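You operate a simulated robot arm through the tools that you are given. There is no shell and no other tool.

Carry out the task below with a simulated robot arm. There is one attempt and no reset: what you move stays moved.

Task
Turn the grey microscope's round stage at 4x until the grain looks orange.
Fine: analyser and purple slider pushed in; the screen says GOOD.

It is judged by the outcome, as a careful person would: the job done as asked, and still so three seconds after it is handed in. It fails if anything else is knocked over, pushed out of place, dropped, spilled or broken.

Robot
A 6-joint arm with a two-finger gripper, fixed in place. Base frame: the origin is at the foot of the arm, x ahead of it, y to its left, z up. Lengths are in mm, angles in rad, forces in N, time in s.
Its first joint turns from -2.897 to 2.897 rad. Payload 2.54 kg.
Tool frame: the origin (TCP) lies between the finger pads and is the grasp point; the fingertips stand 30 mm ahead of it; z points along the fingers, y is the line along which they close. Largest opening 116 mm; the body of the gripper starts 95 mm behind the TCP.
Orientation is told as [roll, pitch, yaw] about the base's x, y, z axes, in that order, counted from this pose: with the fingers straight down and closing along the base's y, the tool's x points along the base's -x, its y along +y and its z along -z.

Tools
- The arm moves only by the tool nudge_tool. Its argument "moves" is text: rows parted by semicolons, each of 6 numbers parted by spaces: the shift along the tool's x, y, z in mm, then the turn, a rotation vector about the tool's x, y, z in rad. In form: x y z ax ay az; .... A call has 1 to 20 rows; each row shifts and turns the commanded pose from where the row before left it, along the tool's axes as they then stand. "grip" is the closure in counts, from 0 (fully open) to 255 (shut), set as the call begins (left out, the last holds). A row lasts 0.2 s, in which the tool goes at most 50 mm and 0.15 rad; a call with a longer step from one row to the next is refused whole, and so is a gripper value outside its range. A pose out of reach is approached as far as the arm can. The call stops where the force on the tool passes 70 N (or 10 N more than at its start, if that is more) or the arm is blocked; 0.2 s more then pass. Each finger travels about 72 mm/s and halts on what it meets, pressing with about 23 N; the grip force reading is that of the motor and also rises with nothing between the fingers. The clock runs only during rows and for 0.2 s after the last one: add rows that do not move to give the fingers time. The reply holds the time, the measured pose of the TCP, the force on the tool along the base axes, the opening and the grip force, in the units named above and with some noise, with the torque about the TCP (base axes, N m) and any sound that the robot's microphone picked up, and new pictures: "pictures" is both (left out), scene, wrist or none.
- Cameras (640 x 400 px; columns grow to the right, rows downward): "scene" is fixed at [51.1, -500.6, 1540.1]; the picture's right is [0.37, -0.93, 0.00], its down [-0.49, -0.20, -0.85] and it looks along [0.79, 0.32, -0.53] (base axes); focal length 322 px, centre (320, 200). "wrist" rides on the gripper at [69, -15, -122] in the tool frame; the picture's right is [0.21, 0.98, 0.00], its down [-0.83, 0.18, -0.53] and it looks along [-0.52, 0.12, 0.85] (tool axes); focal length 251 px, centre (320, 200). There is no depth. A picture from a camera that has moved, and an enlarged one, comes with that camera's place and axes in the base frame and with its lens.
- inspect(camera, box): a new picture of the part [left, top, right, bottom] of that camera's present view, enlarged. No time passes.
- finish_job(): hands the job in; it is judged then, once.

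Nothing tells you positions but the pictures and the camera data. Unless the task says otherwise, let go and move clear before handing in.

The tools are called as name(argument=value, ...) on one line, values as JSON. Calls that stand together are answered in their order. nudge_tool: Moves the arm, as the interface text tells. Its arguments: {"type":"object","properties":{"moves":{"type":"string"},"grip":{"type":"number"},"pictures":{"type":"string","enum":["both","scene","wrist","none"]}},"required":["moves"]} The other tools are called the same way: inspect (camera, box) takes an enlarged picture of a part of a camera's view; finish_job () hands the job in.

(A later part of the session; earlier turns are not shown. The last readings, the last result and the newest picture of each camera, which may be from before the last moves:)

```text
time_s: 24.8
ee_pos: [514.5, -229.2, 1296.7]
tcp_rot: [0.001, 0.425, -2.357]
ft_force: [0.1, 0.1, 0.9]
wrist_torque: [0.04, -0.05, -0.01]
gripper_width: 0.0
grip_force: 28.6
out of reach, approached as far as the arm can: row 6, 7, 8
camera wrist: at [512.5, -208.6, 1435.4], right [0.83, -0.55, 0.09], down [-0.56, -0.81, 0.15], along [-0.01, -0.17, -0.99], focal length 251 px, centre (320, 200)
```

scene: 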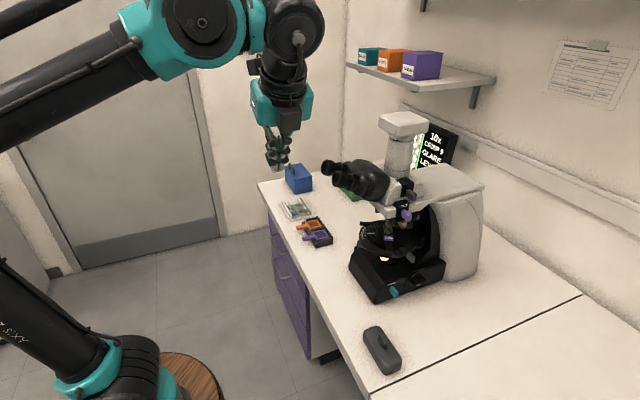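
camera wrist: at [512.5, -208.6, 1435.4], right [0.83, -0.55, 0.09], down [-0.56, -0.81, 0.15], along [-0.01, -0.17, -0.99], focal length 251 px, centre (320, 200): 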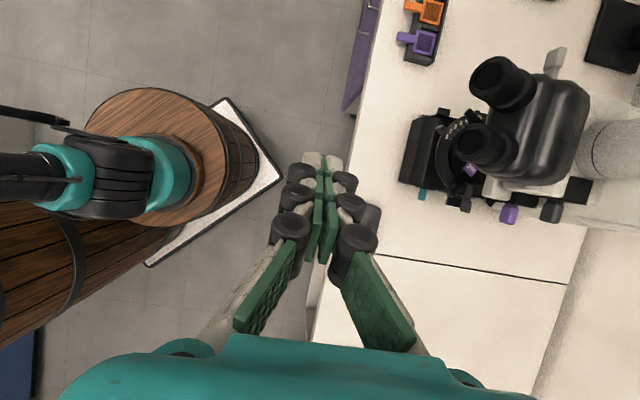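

From above I can see the light-grey lever on the microscope's left side. I'll move the camera to the left and look back at it.

nudge_tool(moves="41 0 18.5 0 0 0; 41 0 18.5 0 0 0; 41 0 18.5 0 0 0; 41 0 18.5 0 0 0; 41 0 18.5 0 0 0; 41 0 18.5 0 0 0; 41 0 18.5 0 0 0; 0 0 0 0 -0.14 0; 0 0 0 0 -0.14 0; 0 0 0 0 -0.14 0; 0 0 0 0 -0.14 0; 0 0 0 0 -0.14 0")

```text
time_s: 27.4
ee_pos: [736.9, -6.2, 1297.9]
tcp_rot: [0.0, -0.276, -2.359]
ft_force: [-0.3, -2.1, 0.4]
wrist_torque: [0.05, -0.05, -0.01]
gripper_width: 0.1
grip_force: 29.1
camera wrist: at [797.1, 75.1, 1395.7], right [0.84, -0.55, -0.06], down [-0.33, -0.59, 0.74], along [-0.44, -0.6, -0.67], focal length 251 px, centre (320, 200)
```

scene: 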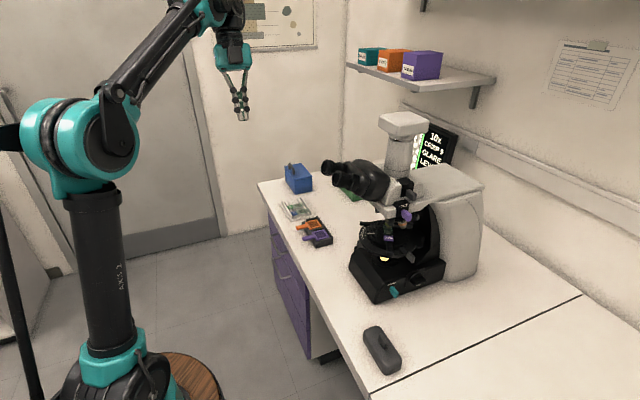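
wrist: 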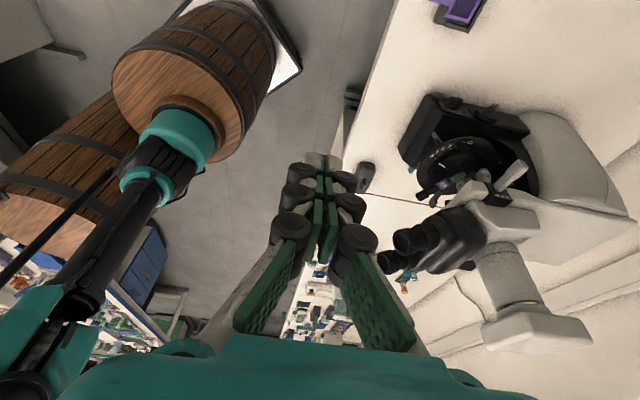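

The scene camera now has a clear view of the right side, and the wrist sees the left. I'll enlarge both.

inspect(camera="wrist", box=[400, 80, 560, 260])

inspect(camera="wrist", box=[460, 150, 540, 220])

inspect(camera="scene", box=[380, 165, 440, 225])

inspect(camera="wrist", box=[400, 90, 500, 180])

```text
2.22 times, centred on (480, 170) of wrist
camera zoom: at [797.1, 75.1, 1395.7], right [0.84, -0.55, -0.06], down [-0.33, -0.59, 0.74], along [-0.44, -0.6, -0.67], focal length 559 px, centre (-36, 267)
```

zoom: 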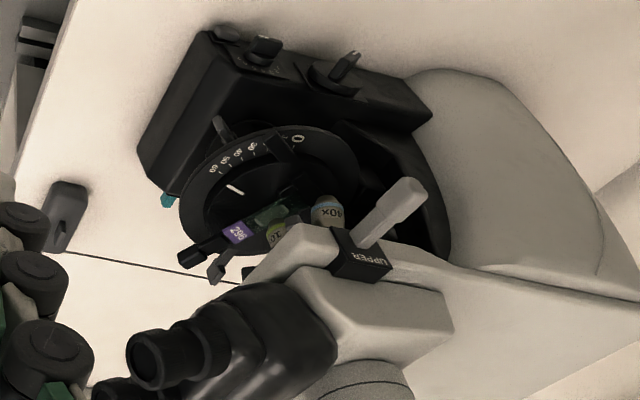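

```text
5.71 times, centred on (500, 185) of wrist
camera zoom: at [797.1, 75.1, 1395.7], right [0.84, -0.55, -0.06], down [-0.33, -0.59, 0.74], along [-0.44, -0.6, -0.67], focal length 1437 px, centre (-709, 286)
```

zoom: 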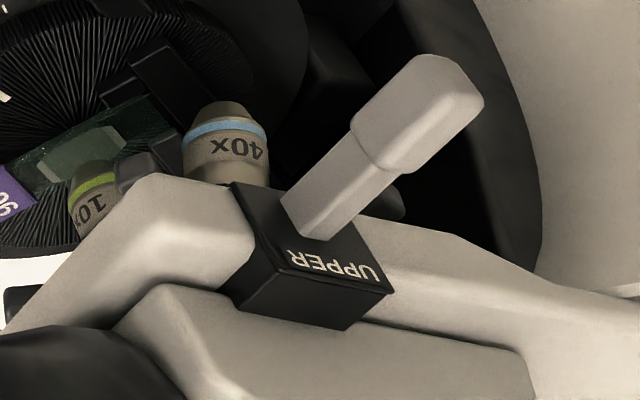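

```text
6.67 times, centred on (410, 195) of scene
camera zoom: at [51.1, -500.6, 1540.1], right [0.37, -0.93, 0.0], down [-0.49, -0.2, -0.85], along [0.79, 0.32, -0.53], focal length 2148 px, centre (-280, 233)
```

zoom: 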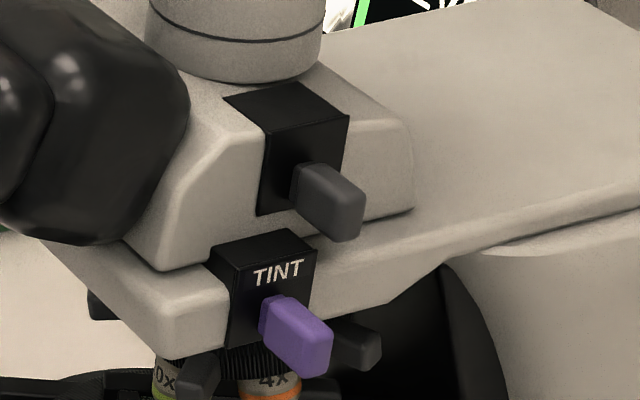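

```text
4.44 times, centred on (450, 135) of wrist
camera zoom: at [797.1, 75.1, 1395.7], right [0.84, -0.55, -0.06], down [-0.33, -0.59, 0.74], along [-0.44, -0.6, -0.67], focal length 1118 px, centre (-258, 489)
```

zoom: 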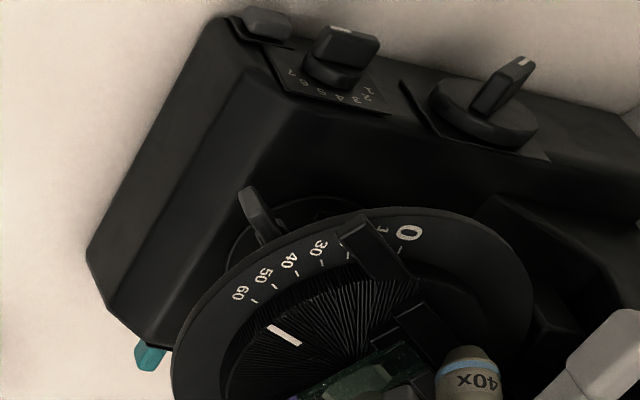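

The label reads UPPER on the left lever: that is the analyser, and it is pulled out. The dark-grey knob on the right is something unlabelled, and it looks unmoved. I'll now check the LOWER slider, the left base knobs and the screen.

inspect(camera="scene", box=[365, 265, 425, 310])

inspect(camera="scene", box=[355, 215, 425, 270])

inspect(camera="scene", box=[360, 100, 480, 180])

inspect(camera="wrist", box=[440, 90, 530, 125])

```text
8.89 times, centred on (395, 288) of scene
camera zoom: at [51.1, -500.6, 1540.1], right [0.37, -0.93, 0.0], down [-0.49, -0.2, -0.85], along [0.79, 0.32, -0.53], focal length 2865 px, centre (-347, -578)
```

zoom: 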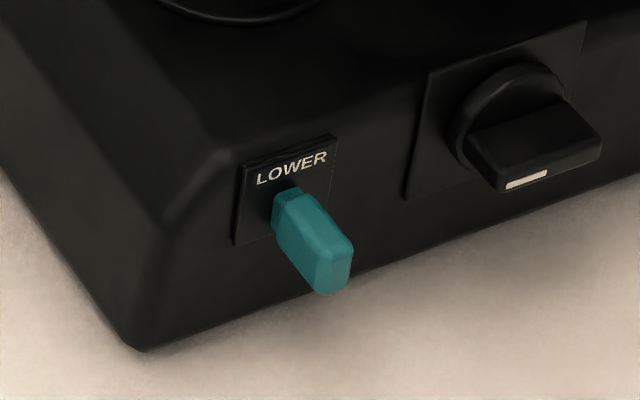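

```text
7.27 times, centred on (390, 242) of scene
camera zoom: at [51.1, -500.6, 1540.1], right [0.37, -0.93, 0.0], down [-0.49, -0.2, -0.85], along [0.79, 0.32, -0.53], focal length 2344 px, centre (-189, -109)
```

zoom: 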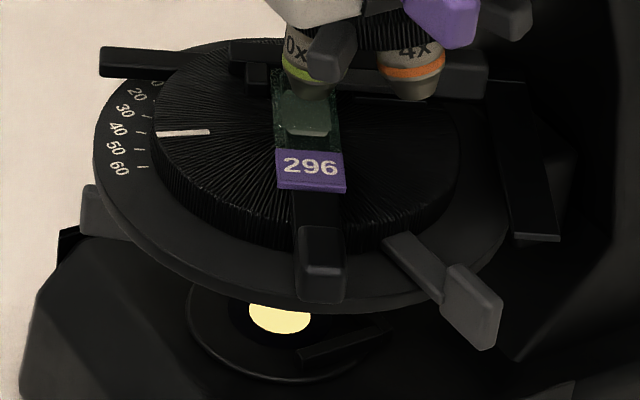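

```text
5.00 times, centred on (420, 140) of scene
camera zoom: at [51.1, -500.6, 1540.1], right [0.37, -0.93, 0.0], down [-0.49, -0.2, -0.85], along [0.79, 0.32, -0.53], focal length 1611 px, centre (-180, 500)
```

zoom: 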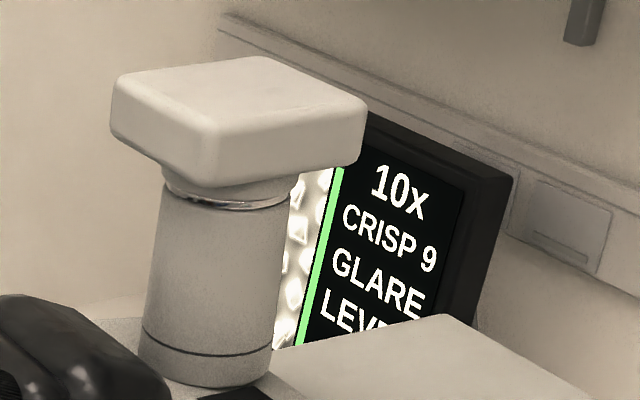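

```text
7.11 times, centred on (485, 108) of wrist
camera zoom: at [797.1, 75.1, 1395.7], right [0.84, -0.55, -0.06], down [-0.33, -0.59, 0.74], along [-0.44, -0.6, -0.67], focal length 1788 px, centre (-853, 858)
```

zoom: 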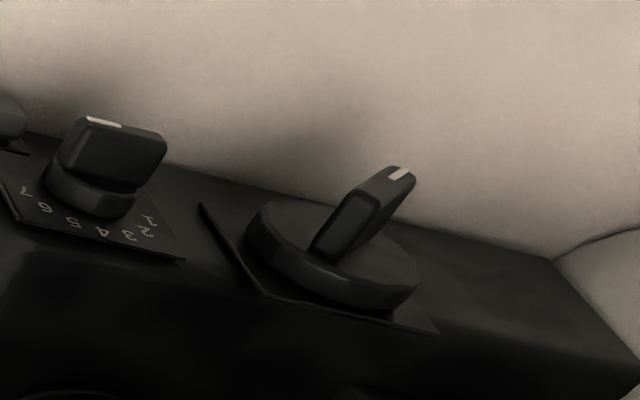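

LOWER looks fully in, so only the UPPER analyser on the left (tip about (905, -292, 1080)) still needs pushing. I'll reorient so the fingers point outward from the robot, then sweep sideways against that lever from its left.

nudge_tool(moves="0 0 0 0 0.14 0; 0 0 0 0 0.136 0; 0 0 0 0 0 0.143; 0 0 0 0 0 0.143; 0 0 0 0 0 0.143; 0 0 0 0 0 0.143; 0 0 0 0 0 0.143; 0 0 0 0 0 0.143; 0 0 0 0 0 0.143; 0 0 0 0 0 0.143; 0 0 0 0 0 0.143; 0 0 0 0 0 0.143; 0 0 0 0 0 0.143; 0 0 0 0 0.14 0; 0 0 0 0 0.14 0; 0 0 0 0 0.14 0; 0 0 0 0 0.14 0; 0 0 0 0 0.14 0; 0 0 0 0 0.14 0; 0 0 0 0 0.14 0")

```text
time_s: 31.6
ee_pos: [738.3, -52.6, 1297.8]
tcp_rot: [-0.027, 0.983, -3.064]
ft_force: [0.5, -1.2, 0.4]
wrist_torque: [-0.02, 0.03, 0.0]
gripper_width: 0.1
grip_force: 28.6
out of reach, approached as far as the arm can: row 7, 8, 9, 10, 11, 12, 13
camera wrist: at [674.1, -44.7, 1421.4], right [0.22, -0.96, 0.16], down [-0.88, -0.26, -0.4], along [0.42, -0.06, -0.9], focal length 251 px, centre (320, 200)
```

scene: 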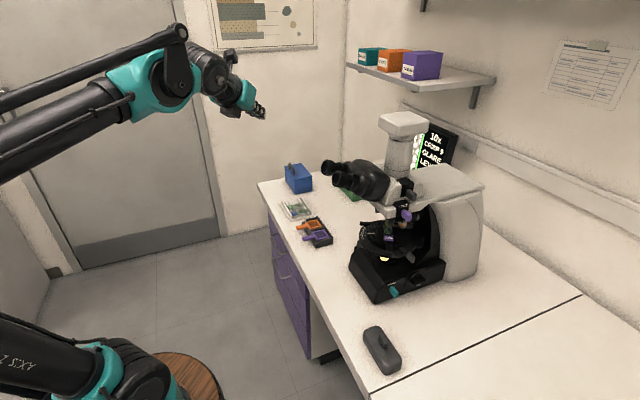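
wrist: 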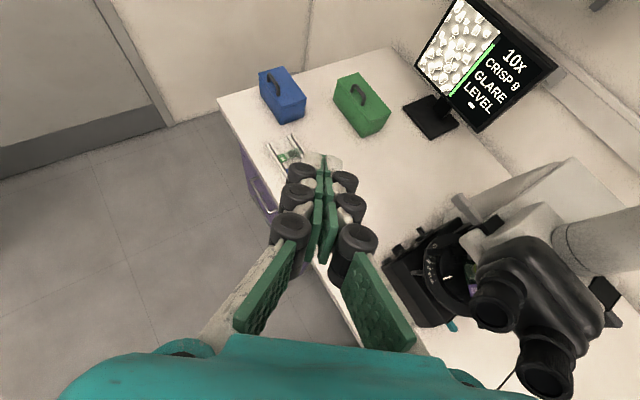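

The wrist couldn't take the full roll, but the tool now points outward and 34° down. I'll yaw it round the vertical so it points straight along the microscope's front-to-back axis.

nudge_tool(moves="0 0 0 -0.123 0.002 0.082; 0 0 0 -0.123 0.002 0.082; 0 0 0 -0.123 0.002 0.082; 0 0 0 -0.123 0.002 0.082; 0 0 0 -0.123 0.002 0.082; 0 0 0 -0.123 0.002 0.082; 0 0 0 0 0.1 0; 0 0 0 0 0.1 0")

```text
time_s: 33.4
ee_pos: [737.4, -55.9, 1298.1]
tcp_rot: [-0.049, 1.183, 3.108]
ft_force: [0.0, 0.2, -0.9]
wrist_torque: [-0.01, -0.01, 0.02]
gripper_width: 0.0
grip_force: 29.2
out of reach, approached as far as the arm can: row 1, 2, 3, 4, 5, 6
camera wrist: at [651.1, -42.4, 1406.7], right [0.09, -0.98, 0.18], down [-0.8, -0.18, -0.57], along [0.59, -0.09, -0.8], focal length 251 px, centre (320, 200)
```

scene: 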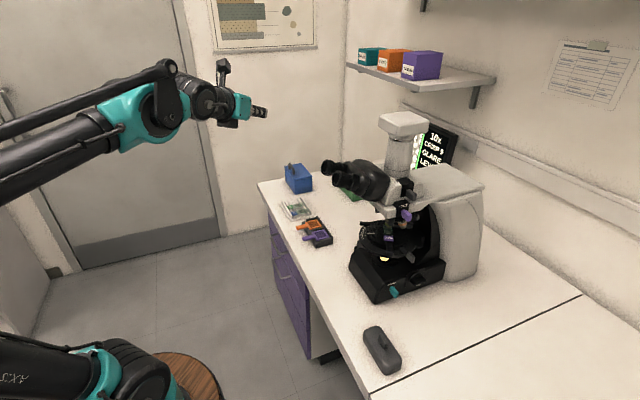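
wrist: 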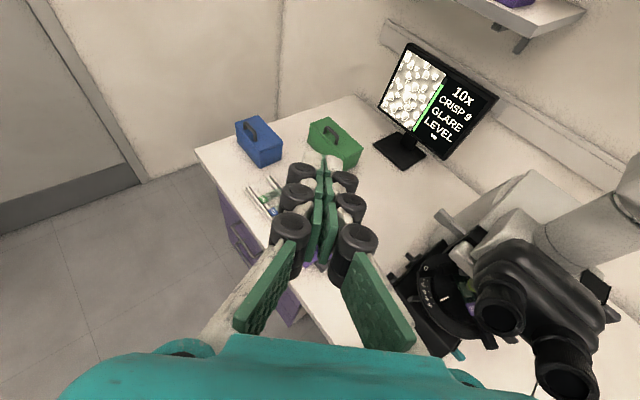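

The wrist's last joint seems to be at its limit with the camera on top. I'll roll the tool 90° the other way (camera on the left), which frees it, then yaw to point along the microscope's axis.

nudge_tool(moves="0 0 0 0 0 -0.143; 0 0 0 0 0 -0.143; 0 0 0 0 0 -0.143; 0 0 0 0 0 -0.143; 0 0 0 0 0 -0.143; 0 0 0 0 0 -0.143; 0 0 0 0 0 -0.143; 0 0 0 0 0 -0.143; 0 0 0 0 0 -0.143; 0 0 0 0 0 -0.143; 0 0 0 0 0 -0.141; 0 0 0 -0.0025 -0.1234 0.0504; 0 0 0 -0.0025 -0.1234 0.0504; 0 0 0 -0.0025 -0.1234 0.0504; 0 0 0 -0.0025 -0.1234 0.0504; 0 0 0 -0.0025 -0.1234 0.0504; 0 0 0 -0.0025 -0.1234 0.0504")

```text
time_s: 37.0
ee_pos: [736.6, -56.1, 1297.5]
tcp_rot: [1.184, 0.019, -2.362]
ft_force: [-0.8, 0.2, -0.7]
wrist_torque: [0.04, 0.02, 0.04]
gripper_width: 0.1
grip_force: 28.6
camera wrist: at [702.6, 77.8, 1329.9], right [0.4, -0.12, 0.91], down [-0.89, -0.28, 0.35], along [0.21, -0.95, -0.22], focal length 251 px, centre (320, 200)
```

scene: 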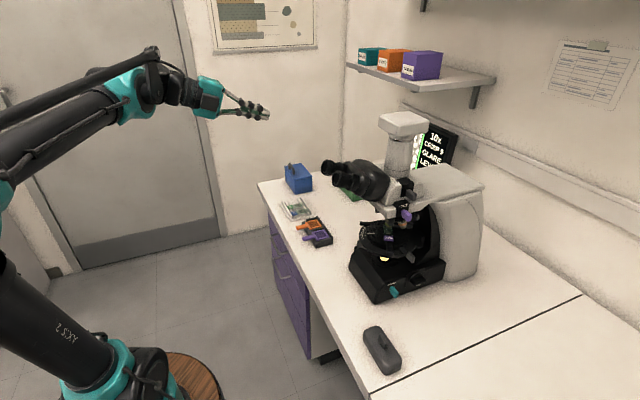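
wrist: 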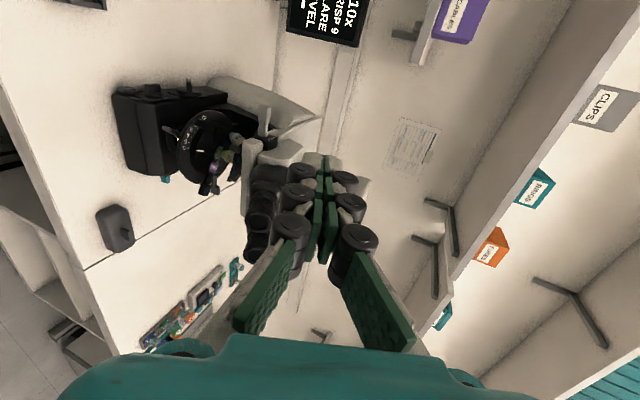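

The tool now points along the microscope's axis with the camera on the left. I'll zoom on the UPPER lever and screen from here.

inspect(camera="wrist", box=[200, 90, 300, 190])

inspect(camera="wrist", box=[280, 0, 370, 50])

inspect(camera="wrist", box=[100, 70, 220, 190])

```text
4.00 times, centred on (250, 140) of wrist
camera zoom: at [702.6, 77.8, 1329.9], right [0.4, -0.12, 0.91], down [-0.89, -0.28, 0.35], along [0.21, -0.95, -0.22], focal length 1006 px, centre (600, 440)
```

zoom: 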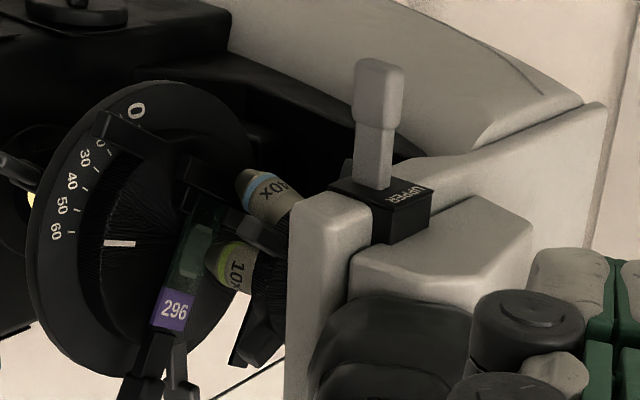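

```text
7.11 times, centred on (325, 25) of wrist
camera zoom: at [702.6, 77.8, 1329.9], right [0.4, -0.12, 0.91], down [-0.89, -0.28, 0.35], along [0.21, -0.95, -0.22], focal length 1788 px, centre (284, 1444)
```

zoom: 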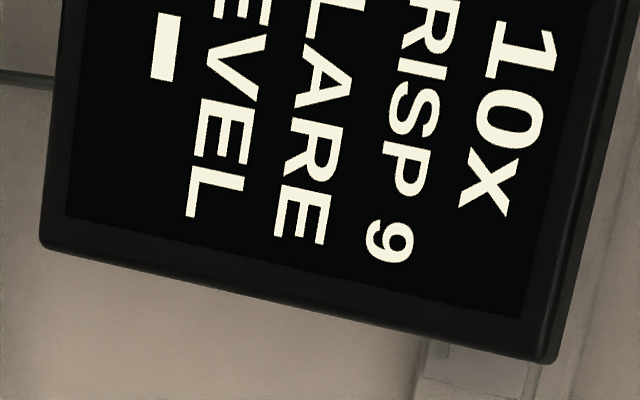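

```text
3.33 times, centred on (160, 130) of wrist
camera zoom: at [702.6, 77.8, 1329.9], right [0.4, -0.12, 0.91], down [-0.89, -0.28, 0.35], along [0.21, -0.95, -0.22], focal length 838 px, centre (853, 433)
```

zoom: 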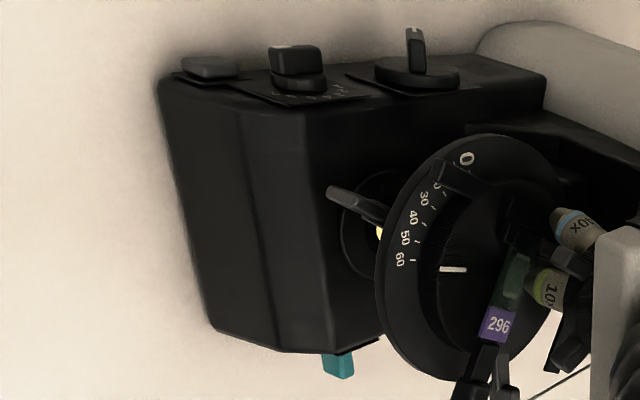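

UPPER lever tip confirmed at about (909, -294, 1079). I'll bring the closed fingers in from above and in front, stopping just to the left of the lever tip.

nudge_tool(moves="0 -11 40 0 0 0; 0 -11 40 0 0 0; 0 -11 40 0 0 0; 0 -11 40 0 0 0; 0 -11 40 0 0 0; 0 -11 40 0 0 0; 0 -11 40 0 0 0")

inspect(camera="wrist", box=[180, 60, 380, 220])

```text
time_s: 38.6
ee_pos: [900.4, -218.3, 1120.3]
tcp_rot: [1.184, 0.019, -2.361]
ft_force: [-0.5, 0.3, 0.7]
wrist_torque: [0.01, 0.02, -0.02]
gripper_width: 0.1
grip_force: 28.6
camera wrist: at [865.5, -84.2, 1153.0], right [0.4, -0.12, 0.91], down [-0.89, -0.28, 0.35], along [0.21, -0.95, -0.22], focal length 251 px, centre (320, 200)
```

scene: 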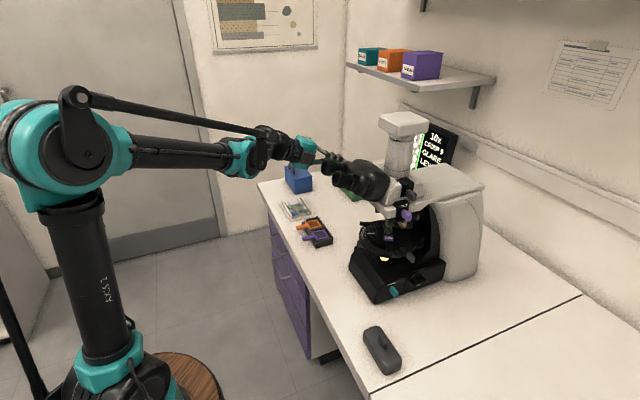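
wrist: 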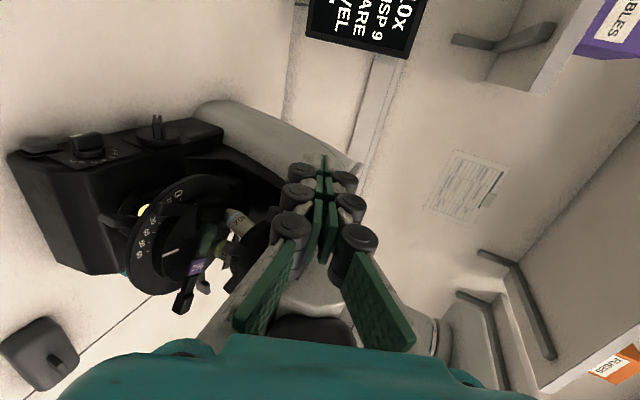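

```text
2.50 times, centred on (280, 140) of wrist
camera zoom: at [865.5, -84.2, 1153.0], right [0.4, -0.12, 0.91], down [-0.89, -0.28, 0.35], along [0.21, -0.95, -0.22], focal length 629 px, centre (420, 350)
```

zoom: 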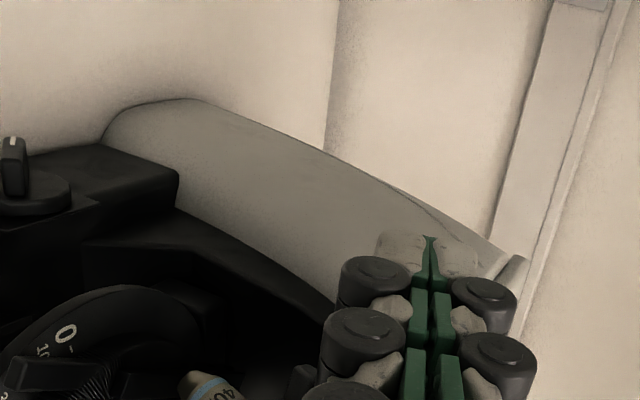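

The lever is hidden behind the fingers now, but the numbers put it about 36 mm to the right of the finger face. I'll go to the final depth and height, then move sideways towards it.

nudge_tool(moves="0 -5 19 0 0 0; 0 -5 18 0 0 0; 0 -5 18 0 0 0; -12 0 0 0 0 0; -12 0 0 0 0 0")

inspect(camera="wrist", box=[220, 80, 380, 240])

```text
time_s: 39.8
ee_pos: [916.6, -264.7, 1085.0]
tcp_rot: [1.182, 0.019, -2.36]
ft_force: [0.6, 0.2, 0.3]
wrist_torque: [-0.01, 0.01, -0.01]
gripper_width: 0.3
grip_force: 28.6
camera wrist: at [881.9, -131.9, 1117.1], right [0.4, -0.12, 0.91], down [-0.89, -0.28, 0.35], along [0.21, -0.95, -0.22], focal length 251 px, centre (320, 200)
```

scene: 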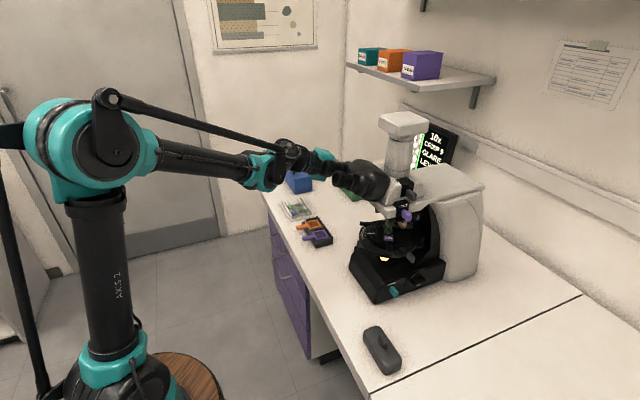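
wrist: 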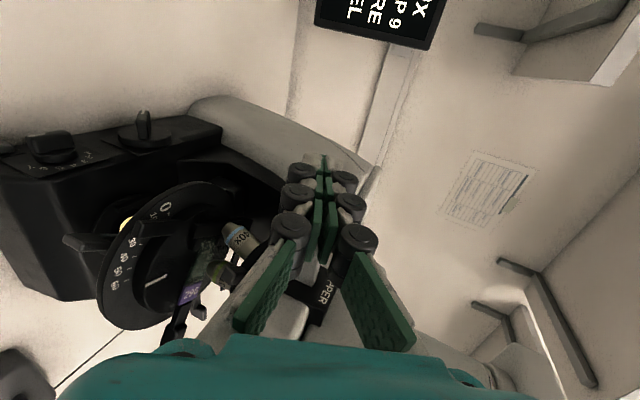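

```text
2.50 times, centred on (300, 160) of wrist
camera zoom: at [881.9, -131.9, 1117.1], right [0.4, -0.12, 0.91], down [-0.89, -0.28, 0.35], along [0.21, -0.95, -0.22], focal length 629 px, centre (370, 300)
```

zoom: 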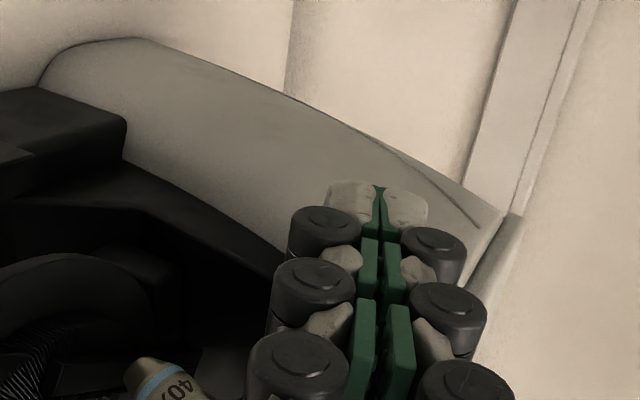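

The fingers are aligned with the lever, about 15 mm from its end. I'll close the gap and push in small steps.

nudge_tool(moves="-8 0 0 0 0 0; -6 0 0 0 0 0; -5 0 0 0 0 0; -5 0 0 0 0 0; -5 0 0 0 0 0", pictures="wrist")

inspect(camera="scene", box=[400, 110, 480, 180])

```text
time_s: 41.0
ee_pos: [896.9, -288.2, 1083.6]
tcp_rot: [1.183, 0.02, -2.362]
ft_force: [-0.8, 0.0, 0.4]
wrist_torque: [0.01, 0.02, -0.01]
gripper_width: 0.0
grip_force: 28.6
camera wrist: at [861.7, -152.5, 1116.4], right [0.4, -0.12, 0.91], down [-0.89, -0.28, 0.35], along [0.21, -0.95, -0.22], focal length 251 px, centre (320, 200)
```

wrist: 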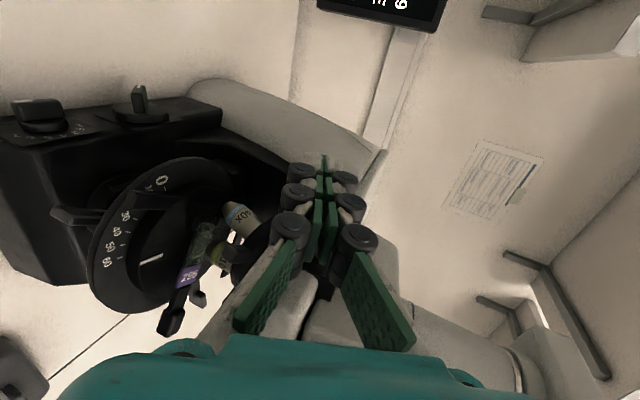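

```text
5.71 times, centred on (440, 145) of scene
camera zoom: at [51.1, -500.6, 1540.1], right [0.37, -0.93, 0.0], down [-0.49, -0.2, -0.85], along [0.79, 0.32, -0.53], focal length 1842 px, centre (-366, 514)
```

zoom: 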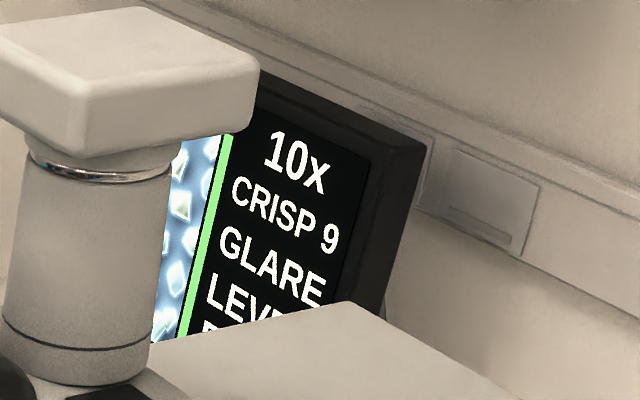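

The screen image turned blue, so the analyser is going in. I'll keep pushing until it stops.

nudge_tool(moves="-4 0 0 0 0 0; -4 0 0 0 0 0; -3 0 0 0 0 0", pictures="none")

```text
time_s: 41.8
ee_pos: [889.9, -291.0, 1084.1]
tcp_rot: [1.184, 0.021, -2.357]
ft_force: [19.8, 15.8, -2.5]
wrist_torque: [0.06, 0.02, 0.17]
gripper_width: 5.8
grip_force: 28.3
```

nudge_tool(moves="-3 0 0 0 0 0; -2 0 0 0 0 0", pictures="none")

inspect(camera="scene", box=[400, 110, 480, 180])

```text
time_s: 42.4
ee_pos: [888.7, -293.5, 1083.0]
tcp_rot: [1.182, 0.02, -2.354]
ft_force: [36.2, 38.4, -4.4]
wrist_torque: [0.13, 0.05, 0.24]
gripper_width: 6.1
grip_force: 28.8
```

```text
5.71 times, centred on (440, 145) of scene
camera zoom: at [51.1, -500.6, 1540.1], right [0.37, -0.93, 0.0], down [-0.49, -0.2, -0.85], along [0.79, 0.32, -0.53], focal length 1842 px, centre (-366, 514)
```

zoom: 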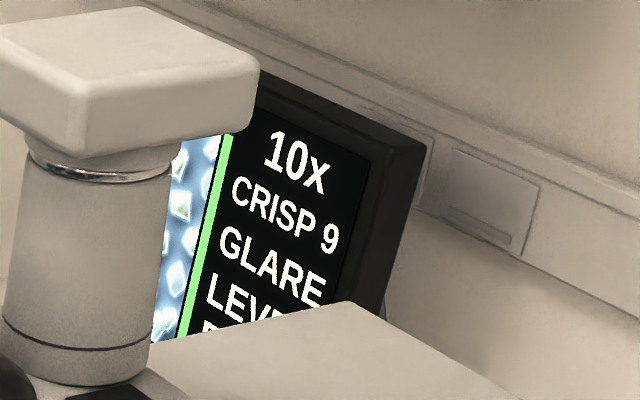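

UPPER is firmly at its stop. I'll back away and read the full screen, which seems to have gained a fifth line.

nudge_tool(moves="15 0 0 0 0 0; 20 0 0 0 0 0; 20 0 0 0 0 0; 0 5 -45 0 0 0; 0 5 -45 0 0 0; 0 5 -45 0 0 0; 0 5 -45 0 0 0")

inspect(camera="wrist", box=[200, 0, 400, 120])

inspect(camera="scene", box=[400, 110, 480, 180])

```text
time_s: 44.0
ee_pos: [813.0, -146.9, 1170.6]
tcp_rot: [1.183, 0.02, -2.362]
ft_force: [1.3, 0.2, 0.6]
wrist_torque: [-0.01, -0.02, 0.03]
gripper_width: 0.0
grip_force: 28.8
camera wrist: at [777.9, -12.9, 1203.7], right [0.4, -0.12, 0.91], down [-0.89, -0.28, 0.35], along [0.21, -0.95, -0.22], focal length 251 px, centre (320, 200)
```

scene: 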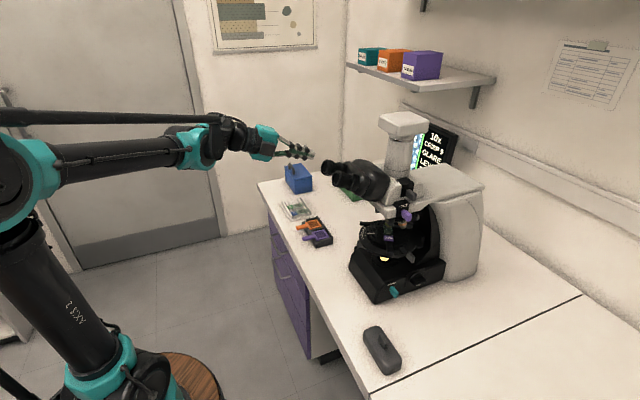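
wrist: 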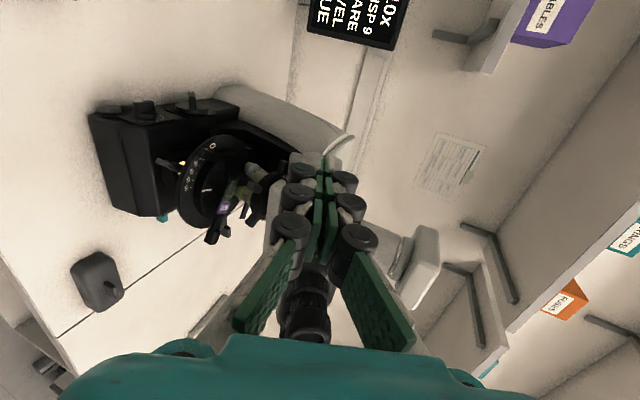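

```text
3.20 times, centred on (300, 60) of wrist
camera zoom: at [777.9, -12.9, 1203.7], right [0.4, -0.12, 0.91], down [-0.89, -0.28, 0.35], along [0.21, -0.95, -0.22], focal length 805 px, centre (384, 648)
```

zoom: 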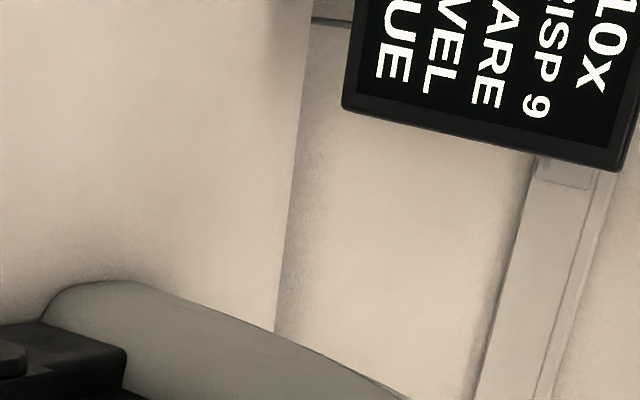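

```text
5.71 times, centred on (440, 145) of scene
camera zoom: at [51.1, -500.6, 1540.1], right [0.37, -0.93, 0.0], down [-0.49, -0.2, -0.85], along [0.79, 0.32, -0.53], focal length 1842 px, centre (-366, 514)
```

zoom: 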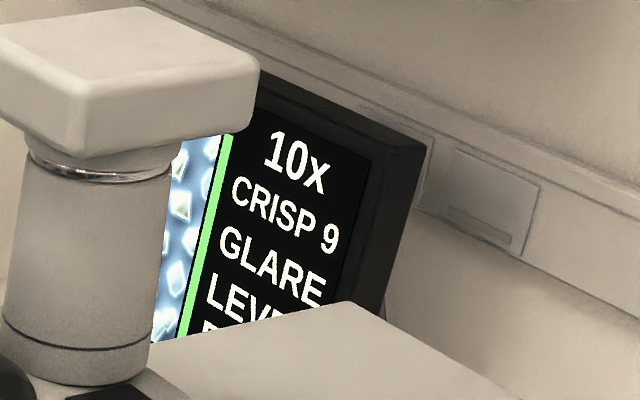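

The fifth line now reads BLUE, so the screen names the grain colour: I need 4X, GOOD and ORANGE. By my triangulation the nosepiece is a five-position turret centred about 305 mm along the bench, and lug 1 (front right) must be pushed left about 72° to bring 4X in. I'll drop to that height in front of the microscope.

nudge_tool(moves="0 0 0 -0.129 0 0; 0 0 0 -0.129 0 0; 0 0 0 -0.129 0 0; 0 0 -40 0 0 0; 0 0 -39 0 0 0; 0 -36 0 0 0 0; 0 -36 0 0 0 0; 0 -36 0 0 0 0; 0 -36 0 0 0 0; -46 0 0 0 0 0; -46 0 0 0 0 0; -46 0 0 0 0 0; -46 0 0 0 0 0; -47 0 0 0 0 0")

```text
time_s: 47.0
ee_pos: [583.6, -278.5, 1051.6]
tcp_rot: [1.496, -0.07, -2.343]
ft_force: [-0.7, -0.5, -0.7]
wrist_torque: [-0.02, -0.03, 0.01]
gripper_width: 0.0
grip_force: 28.7
out of reach, approached as far as the arm can: row 2, 3
camera wrist: at [542.6, -141.9, 1040.4], right [0.25, 0.15, 0.96], down [-0.94, -0.22, 0.28], along [0.25, -0.96, 0.09], focal length 251 px, centre (320, 200)
```

scene: 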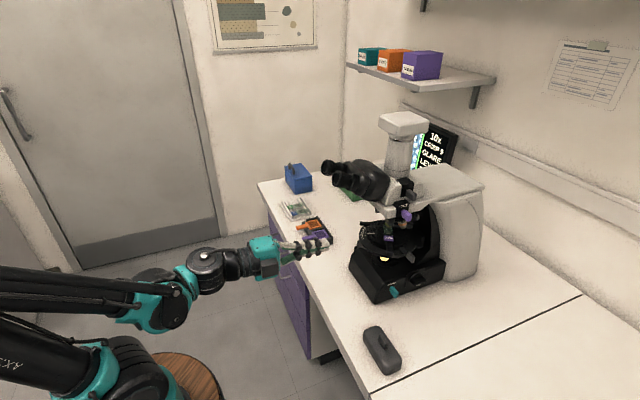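
wrist: 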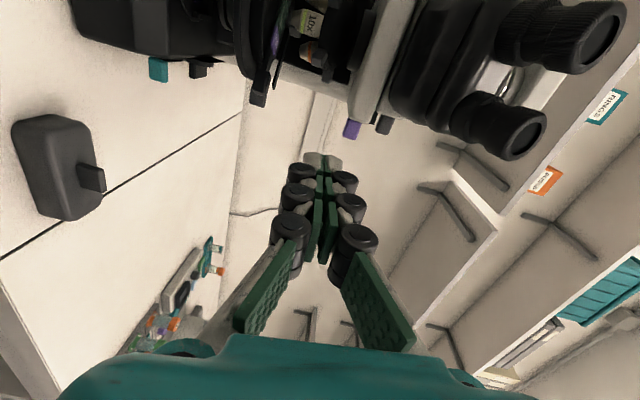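

I'm below the eyepieces in front of the microscope. I'll zoom on the nosepiece from this low angle before going in.

inspect(camera="wrist", box=[210, 0, 400, 120])

inspect(camera="wrist", box=[270, 0, 370, 70])

```text
3.33 times, centred on (305, 60) of wrist
camera zoom: at [542.6, -141.9, 1040.4], right [0.25, 0.15, 0.96], down [-0.94, -0.22, 0.28], along [0.25, -0.96, 0.09], focal length 838 px, centre (370, 667)
```

zoom: 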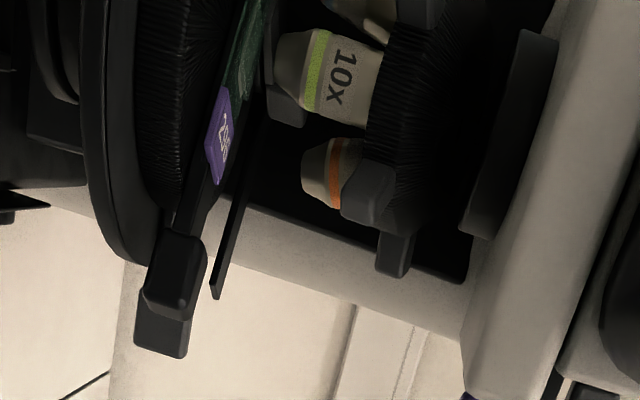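

```text
5.71 times, centred on (320, 35) of wrist
camera zoom: at [542.6, -141.9, 1040.4], right [0.25, 0.15, 0.96], down [-0.94, -0.22, 0.28], along [0.25, -0.96, 0.09], focal length 1437 px, centre (320, 1143)
```

zoom: 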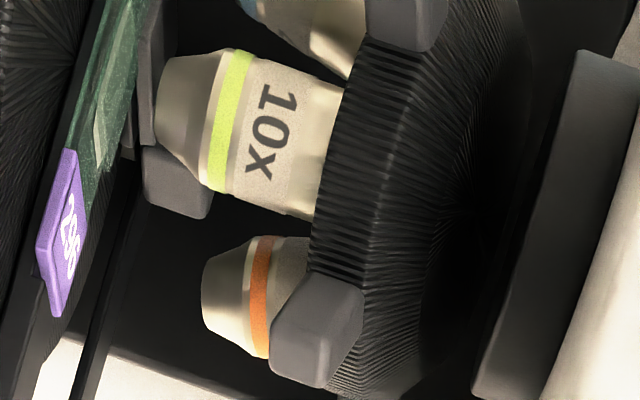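

The turret lugs are clear: lug 1 sits at about (793, -412, 1018) beside the 10X barrel at ring height. I'll square the tool and move in under the eyepieces to the right of that lug, stopping short to check.

nudge_tool(moves="0 -8 30 0 0 0; 0 -8 30 -0.075 0 0.07; 6 -7 35 0 0 0; 9 -7 35 0 0 0; 9 0 30 0 0 0")

inspect(camera="scene", box=[340, 180, 440, 280])

```text
time_s: 48.2
ee_pos: [699.6, -394.0, 1016.3]
tcp_rot: [1.54, -0.007, -2.34]
ft_force: [0.3, -0.2, 0.1]
wrist_torque: [0.0, 0.01, 0.04]
gripper_width: 0.0
grip_force: 28.3
out of reach, approached as far as the arm can: row 2, 3, 4, 5
camera wrist: at [659.3, -258.7, 1003.3], right [0.18, 0.14, 0.97], down [-0.95, -0.23, 0.2], along [0.25, -0.96, 0.09], focal length 251 px, centre (320, 200)
```

scene: 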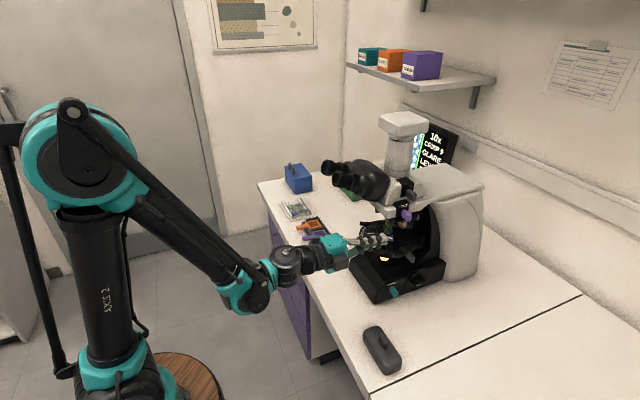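
wrist: 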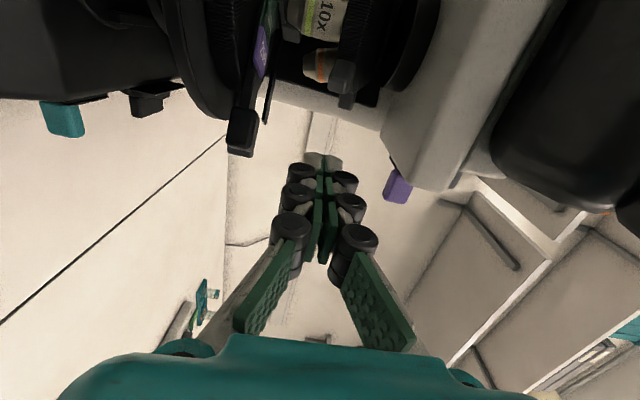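

```text
4.00 times, centred on (390, 230) of scene
camera zoom: at [51.1, -500.6, 1540.1], right [0.37, -0.93, 0.0], down [-0.49, -0.2, -0.85], along [0.79, 0.32, -0.53], focal length 1289 px, centre (40, 80)
```

zoom: 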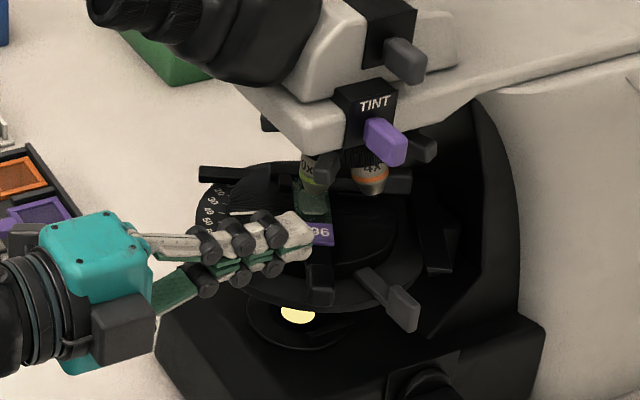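

The fingers are just below and in front of the lug, in line to pass to its right. The level pose is at a joint limit, so I'll tilt slightly down and adjust height before going in.

nudge_tool(moves="0 4 0 0.1 0 0; 10 4 0 0 0 0; 12 0 0 0 0 0", pictures="wrist")

inspect(camera="scene", box=[340, 180, 440, 280])

inspect(camera="wrist", box=[220, 0, 420, 180])

```text
time_s: 49.0
ee_pos: [714.0, -381.2, 1024.9]
tcp_rot: [1.471, 0.0, -2.345]
ft_force: [0.3, 0.9, -0.7]
wrist_torque: [-0.03, 0.01, 0.0]
gripper_width: 0.0
grip_force: 28.7
camera wrist: at [674.9, -243.8, 1020.6], right [0.22, 0.08, 0.97], down [-0.94, -0.23, 0.23], along [0.24, -0.97, 0.03], focal length 251 px, centre (320, 200)
```

wrist: 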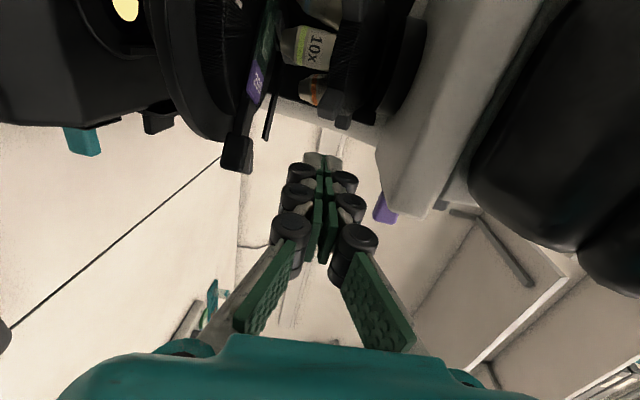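

```text
4.00 times, centred on (390, 230) of scene
camera zoom: at [51.1, -500.6, 1540.1], right [0.37, -0.93, 0.0], down [-0.49, -0.2, -0.85], along [0.79, 0.32, -0.53], focal length 1289 px, centre (40, 80)
```

zoom: 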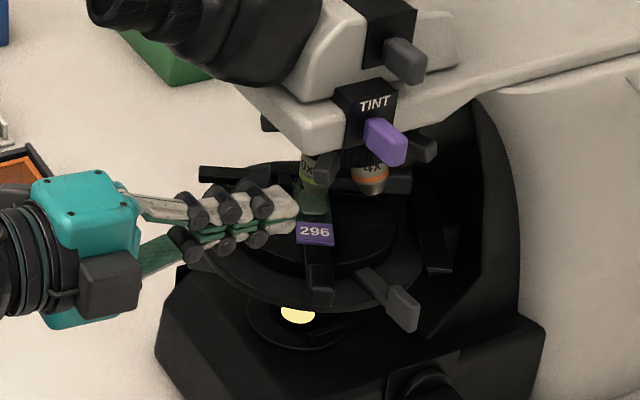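

```text
2.22 times, centred on (320, 90) of wrist
camera zoom: at [674.9, -243.8, 1020.6], right [0.22, 0.08, 0.97], down [-0.94, -0.23, 0.23], along [0.24, -0.97, 0.03], focal length 559 px, centre (320, 444)
```

zoom: 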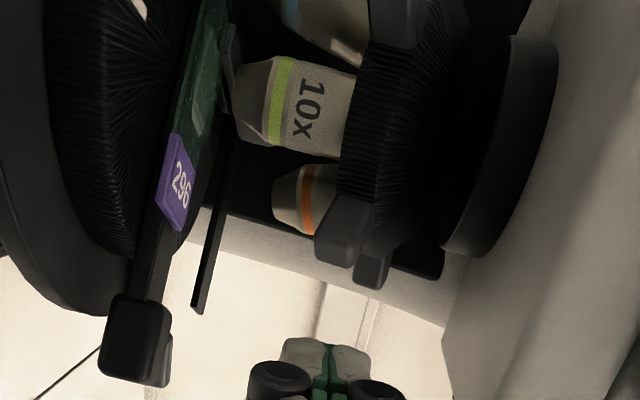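

Fingertip height matches the lug (z about 1020) and it will pass about 7 mm to its right. I'll move straight in by about 57 mm.

nudge_tool(moves="1 2 19 0 0 0; 1 2 19 0 0 0; 0 2 19 0 0 0", pictures="wrist")

inspect(camera="scene", box=[360, 190, 430, 260])

inspect(camera="wrist", box=[220, 20, 420, 200])

```text
time_s: 49.8
ee_pos: [756.6, -419.6, 1024.6]
tcp_rot: [1.471, 0.001, -2.347]
ft_force: [0.6, 1.1, 0.5]
wrist_torque: [-0.01, -0.03, -0.02]
gripper_width: 0.1
grip_force: 28.6
camera wrist: at [718.3, -282.1, 1020.5], right [0.22, 0.09, 0.97], down [-0.94, -0.23, 0.23], along [0.24, -0.97, 0.03], focal length 251 px, centre (320, 200)
```

wrist: 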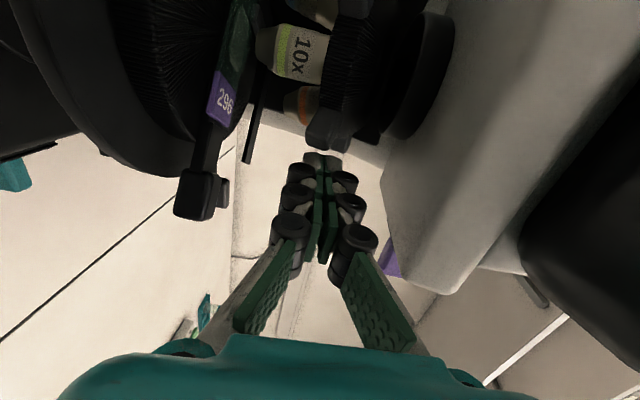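

```text
5.71 times, centred on (395, 225) of scene
camera zoom: at [51.1, -500.6, 1540.1], right [0.37, -0.93, 0.0], down [-0.49, -0.2, -0.85], along [0.79, 0.32, -0.53], focal length 1842 px, centre (-109, 57)
```

zoom: 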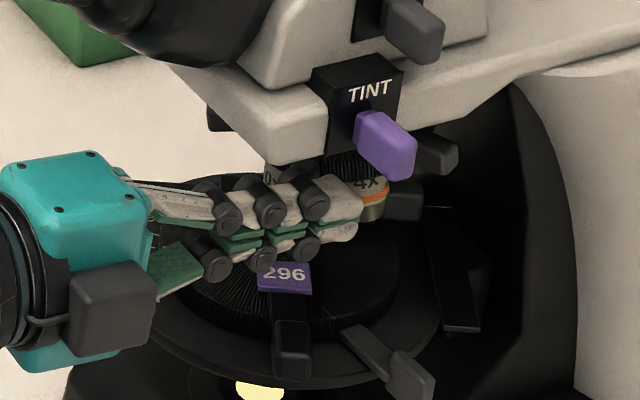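

```text
2.22 times, centred on (320, 110) of wrist
camera zoom: at [718.3, -282.1, 1020.5], right [0.22, 0.09, 0.97], down [-0.94, -0.23, 0.23], along [0.24, -0.97, 0.03], focal length 559 px, centre (320, 400)
```

zoom: 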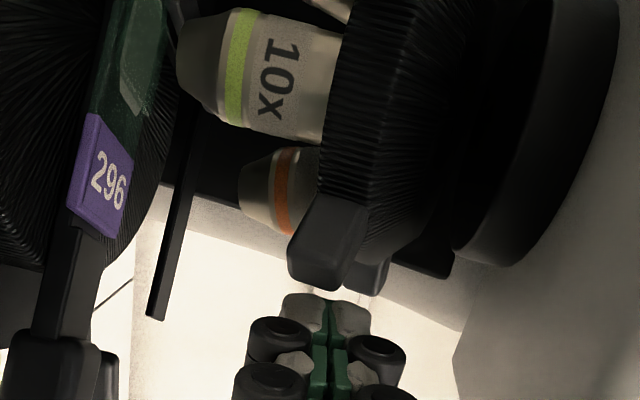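

The finger is beside lug 1 on its right. Now I'll sweep left in small steps, easing back slightly to follow the ring.

nudge_tool(moves="6 0 -1 0 0 0; 6 0 -1.5 0 0 0; 6 0 -1.5 0 0 0; 6 0 -1.5 0 0 0", pictures="wrist")

inspect(camera="scene", box=[360, 190, 430, 260])

inspect(camera="wrist", box=[220, 20, 420, 200])

```text
time_s: 50.8
ee_pos: [769.3, -396.6, 1024.0]
tcp_rot: [1.47, -0.002, -2.345]
ft_force: [0.3, -0.1, -0.6]
wrist_torque: [-0.04, 0.0, -0.03]
gripper_width: 0.3
grip_force: 28.7
camera wrist: at [730.6, -260.4, 1021.2], right [0.22, 0.09, 0.97], down [-0.94, -0.23, 0.23], along [0.24, -0.97, 0.03], focal length 251 px, centre (320, 200)
```

wrist: 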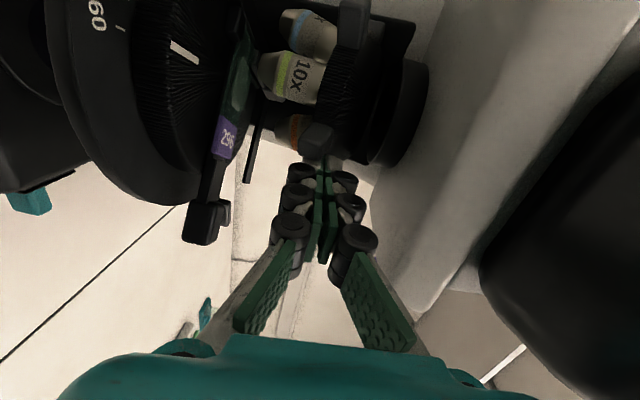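

```text
5.71 times, centred on (395, 225) of scene
camera zoom: at [51.1, -500.6, 1540.1], right [0.37, -0.93, 0.0], down [-0.49, -0.2, -0.85], along [0.79, 0.32, -0.53], focal length 1842 px, centre (-109, 57)
```

zoom: 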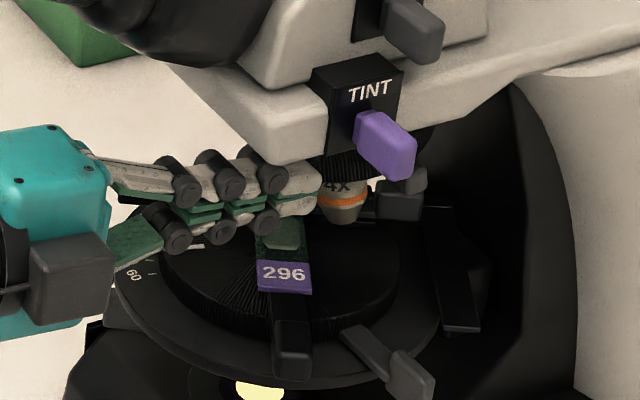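

```text
2.22 times, centred on (320, 110) of wrist
camera zoom: at [730.6, -260.4, 1021.2], right [0.22, 0.09, 0.97], down [-0.94, -0.23, 0.23], along [0.24, -0.97, 0.03], focal length 559 px, centre (320, 400)
```

zoom: 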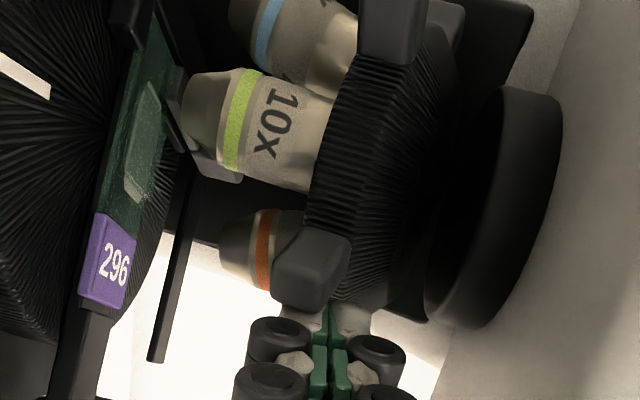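

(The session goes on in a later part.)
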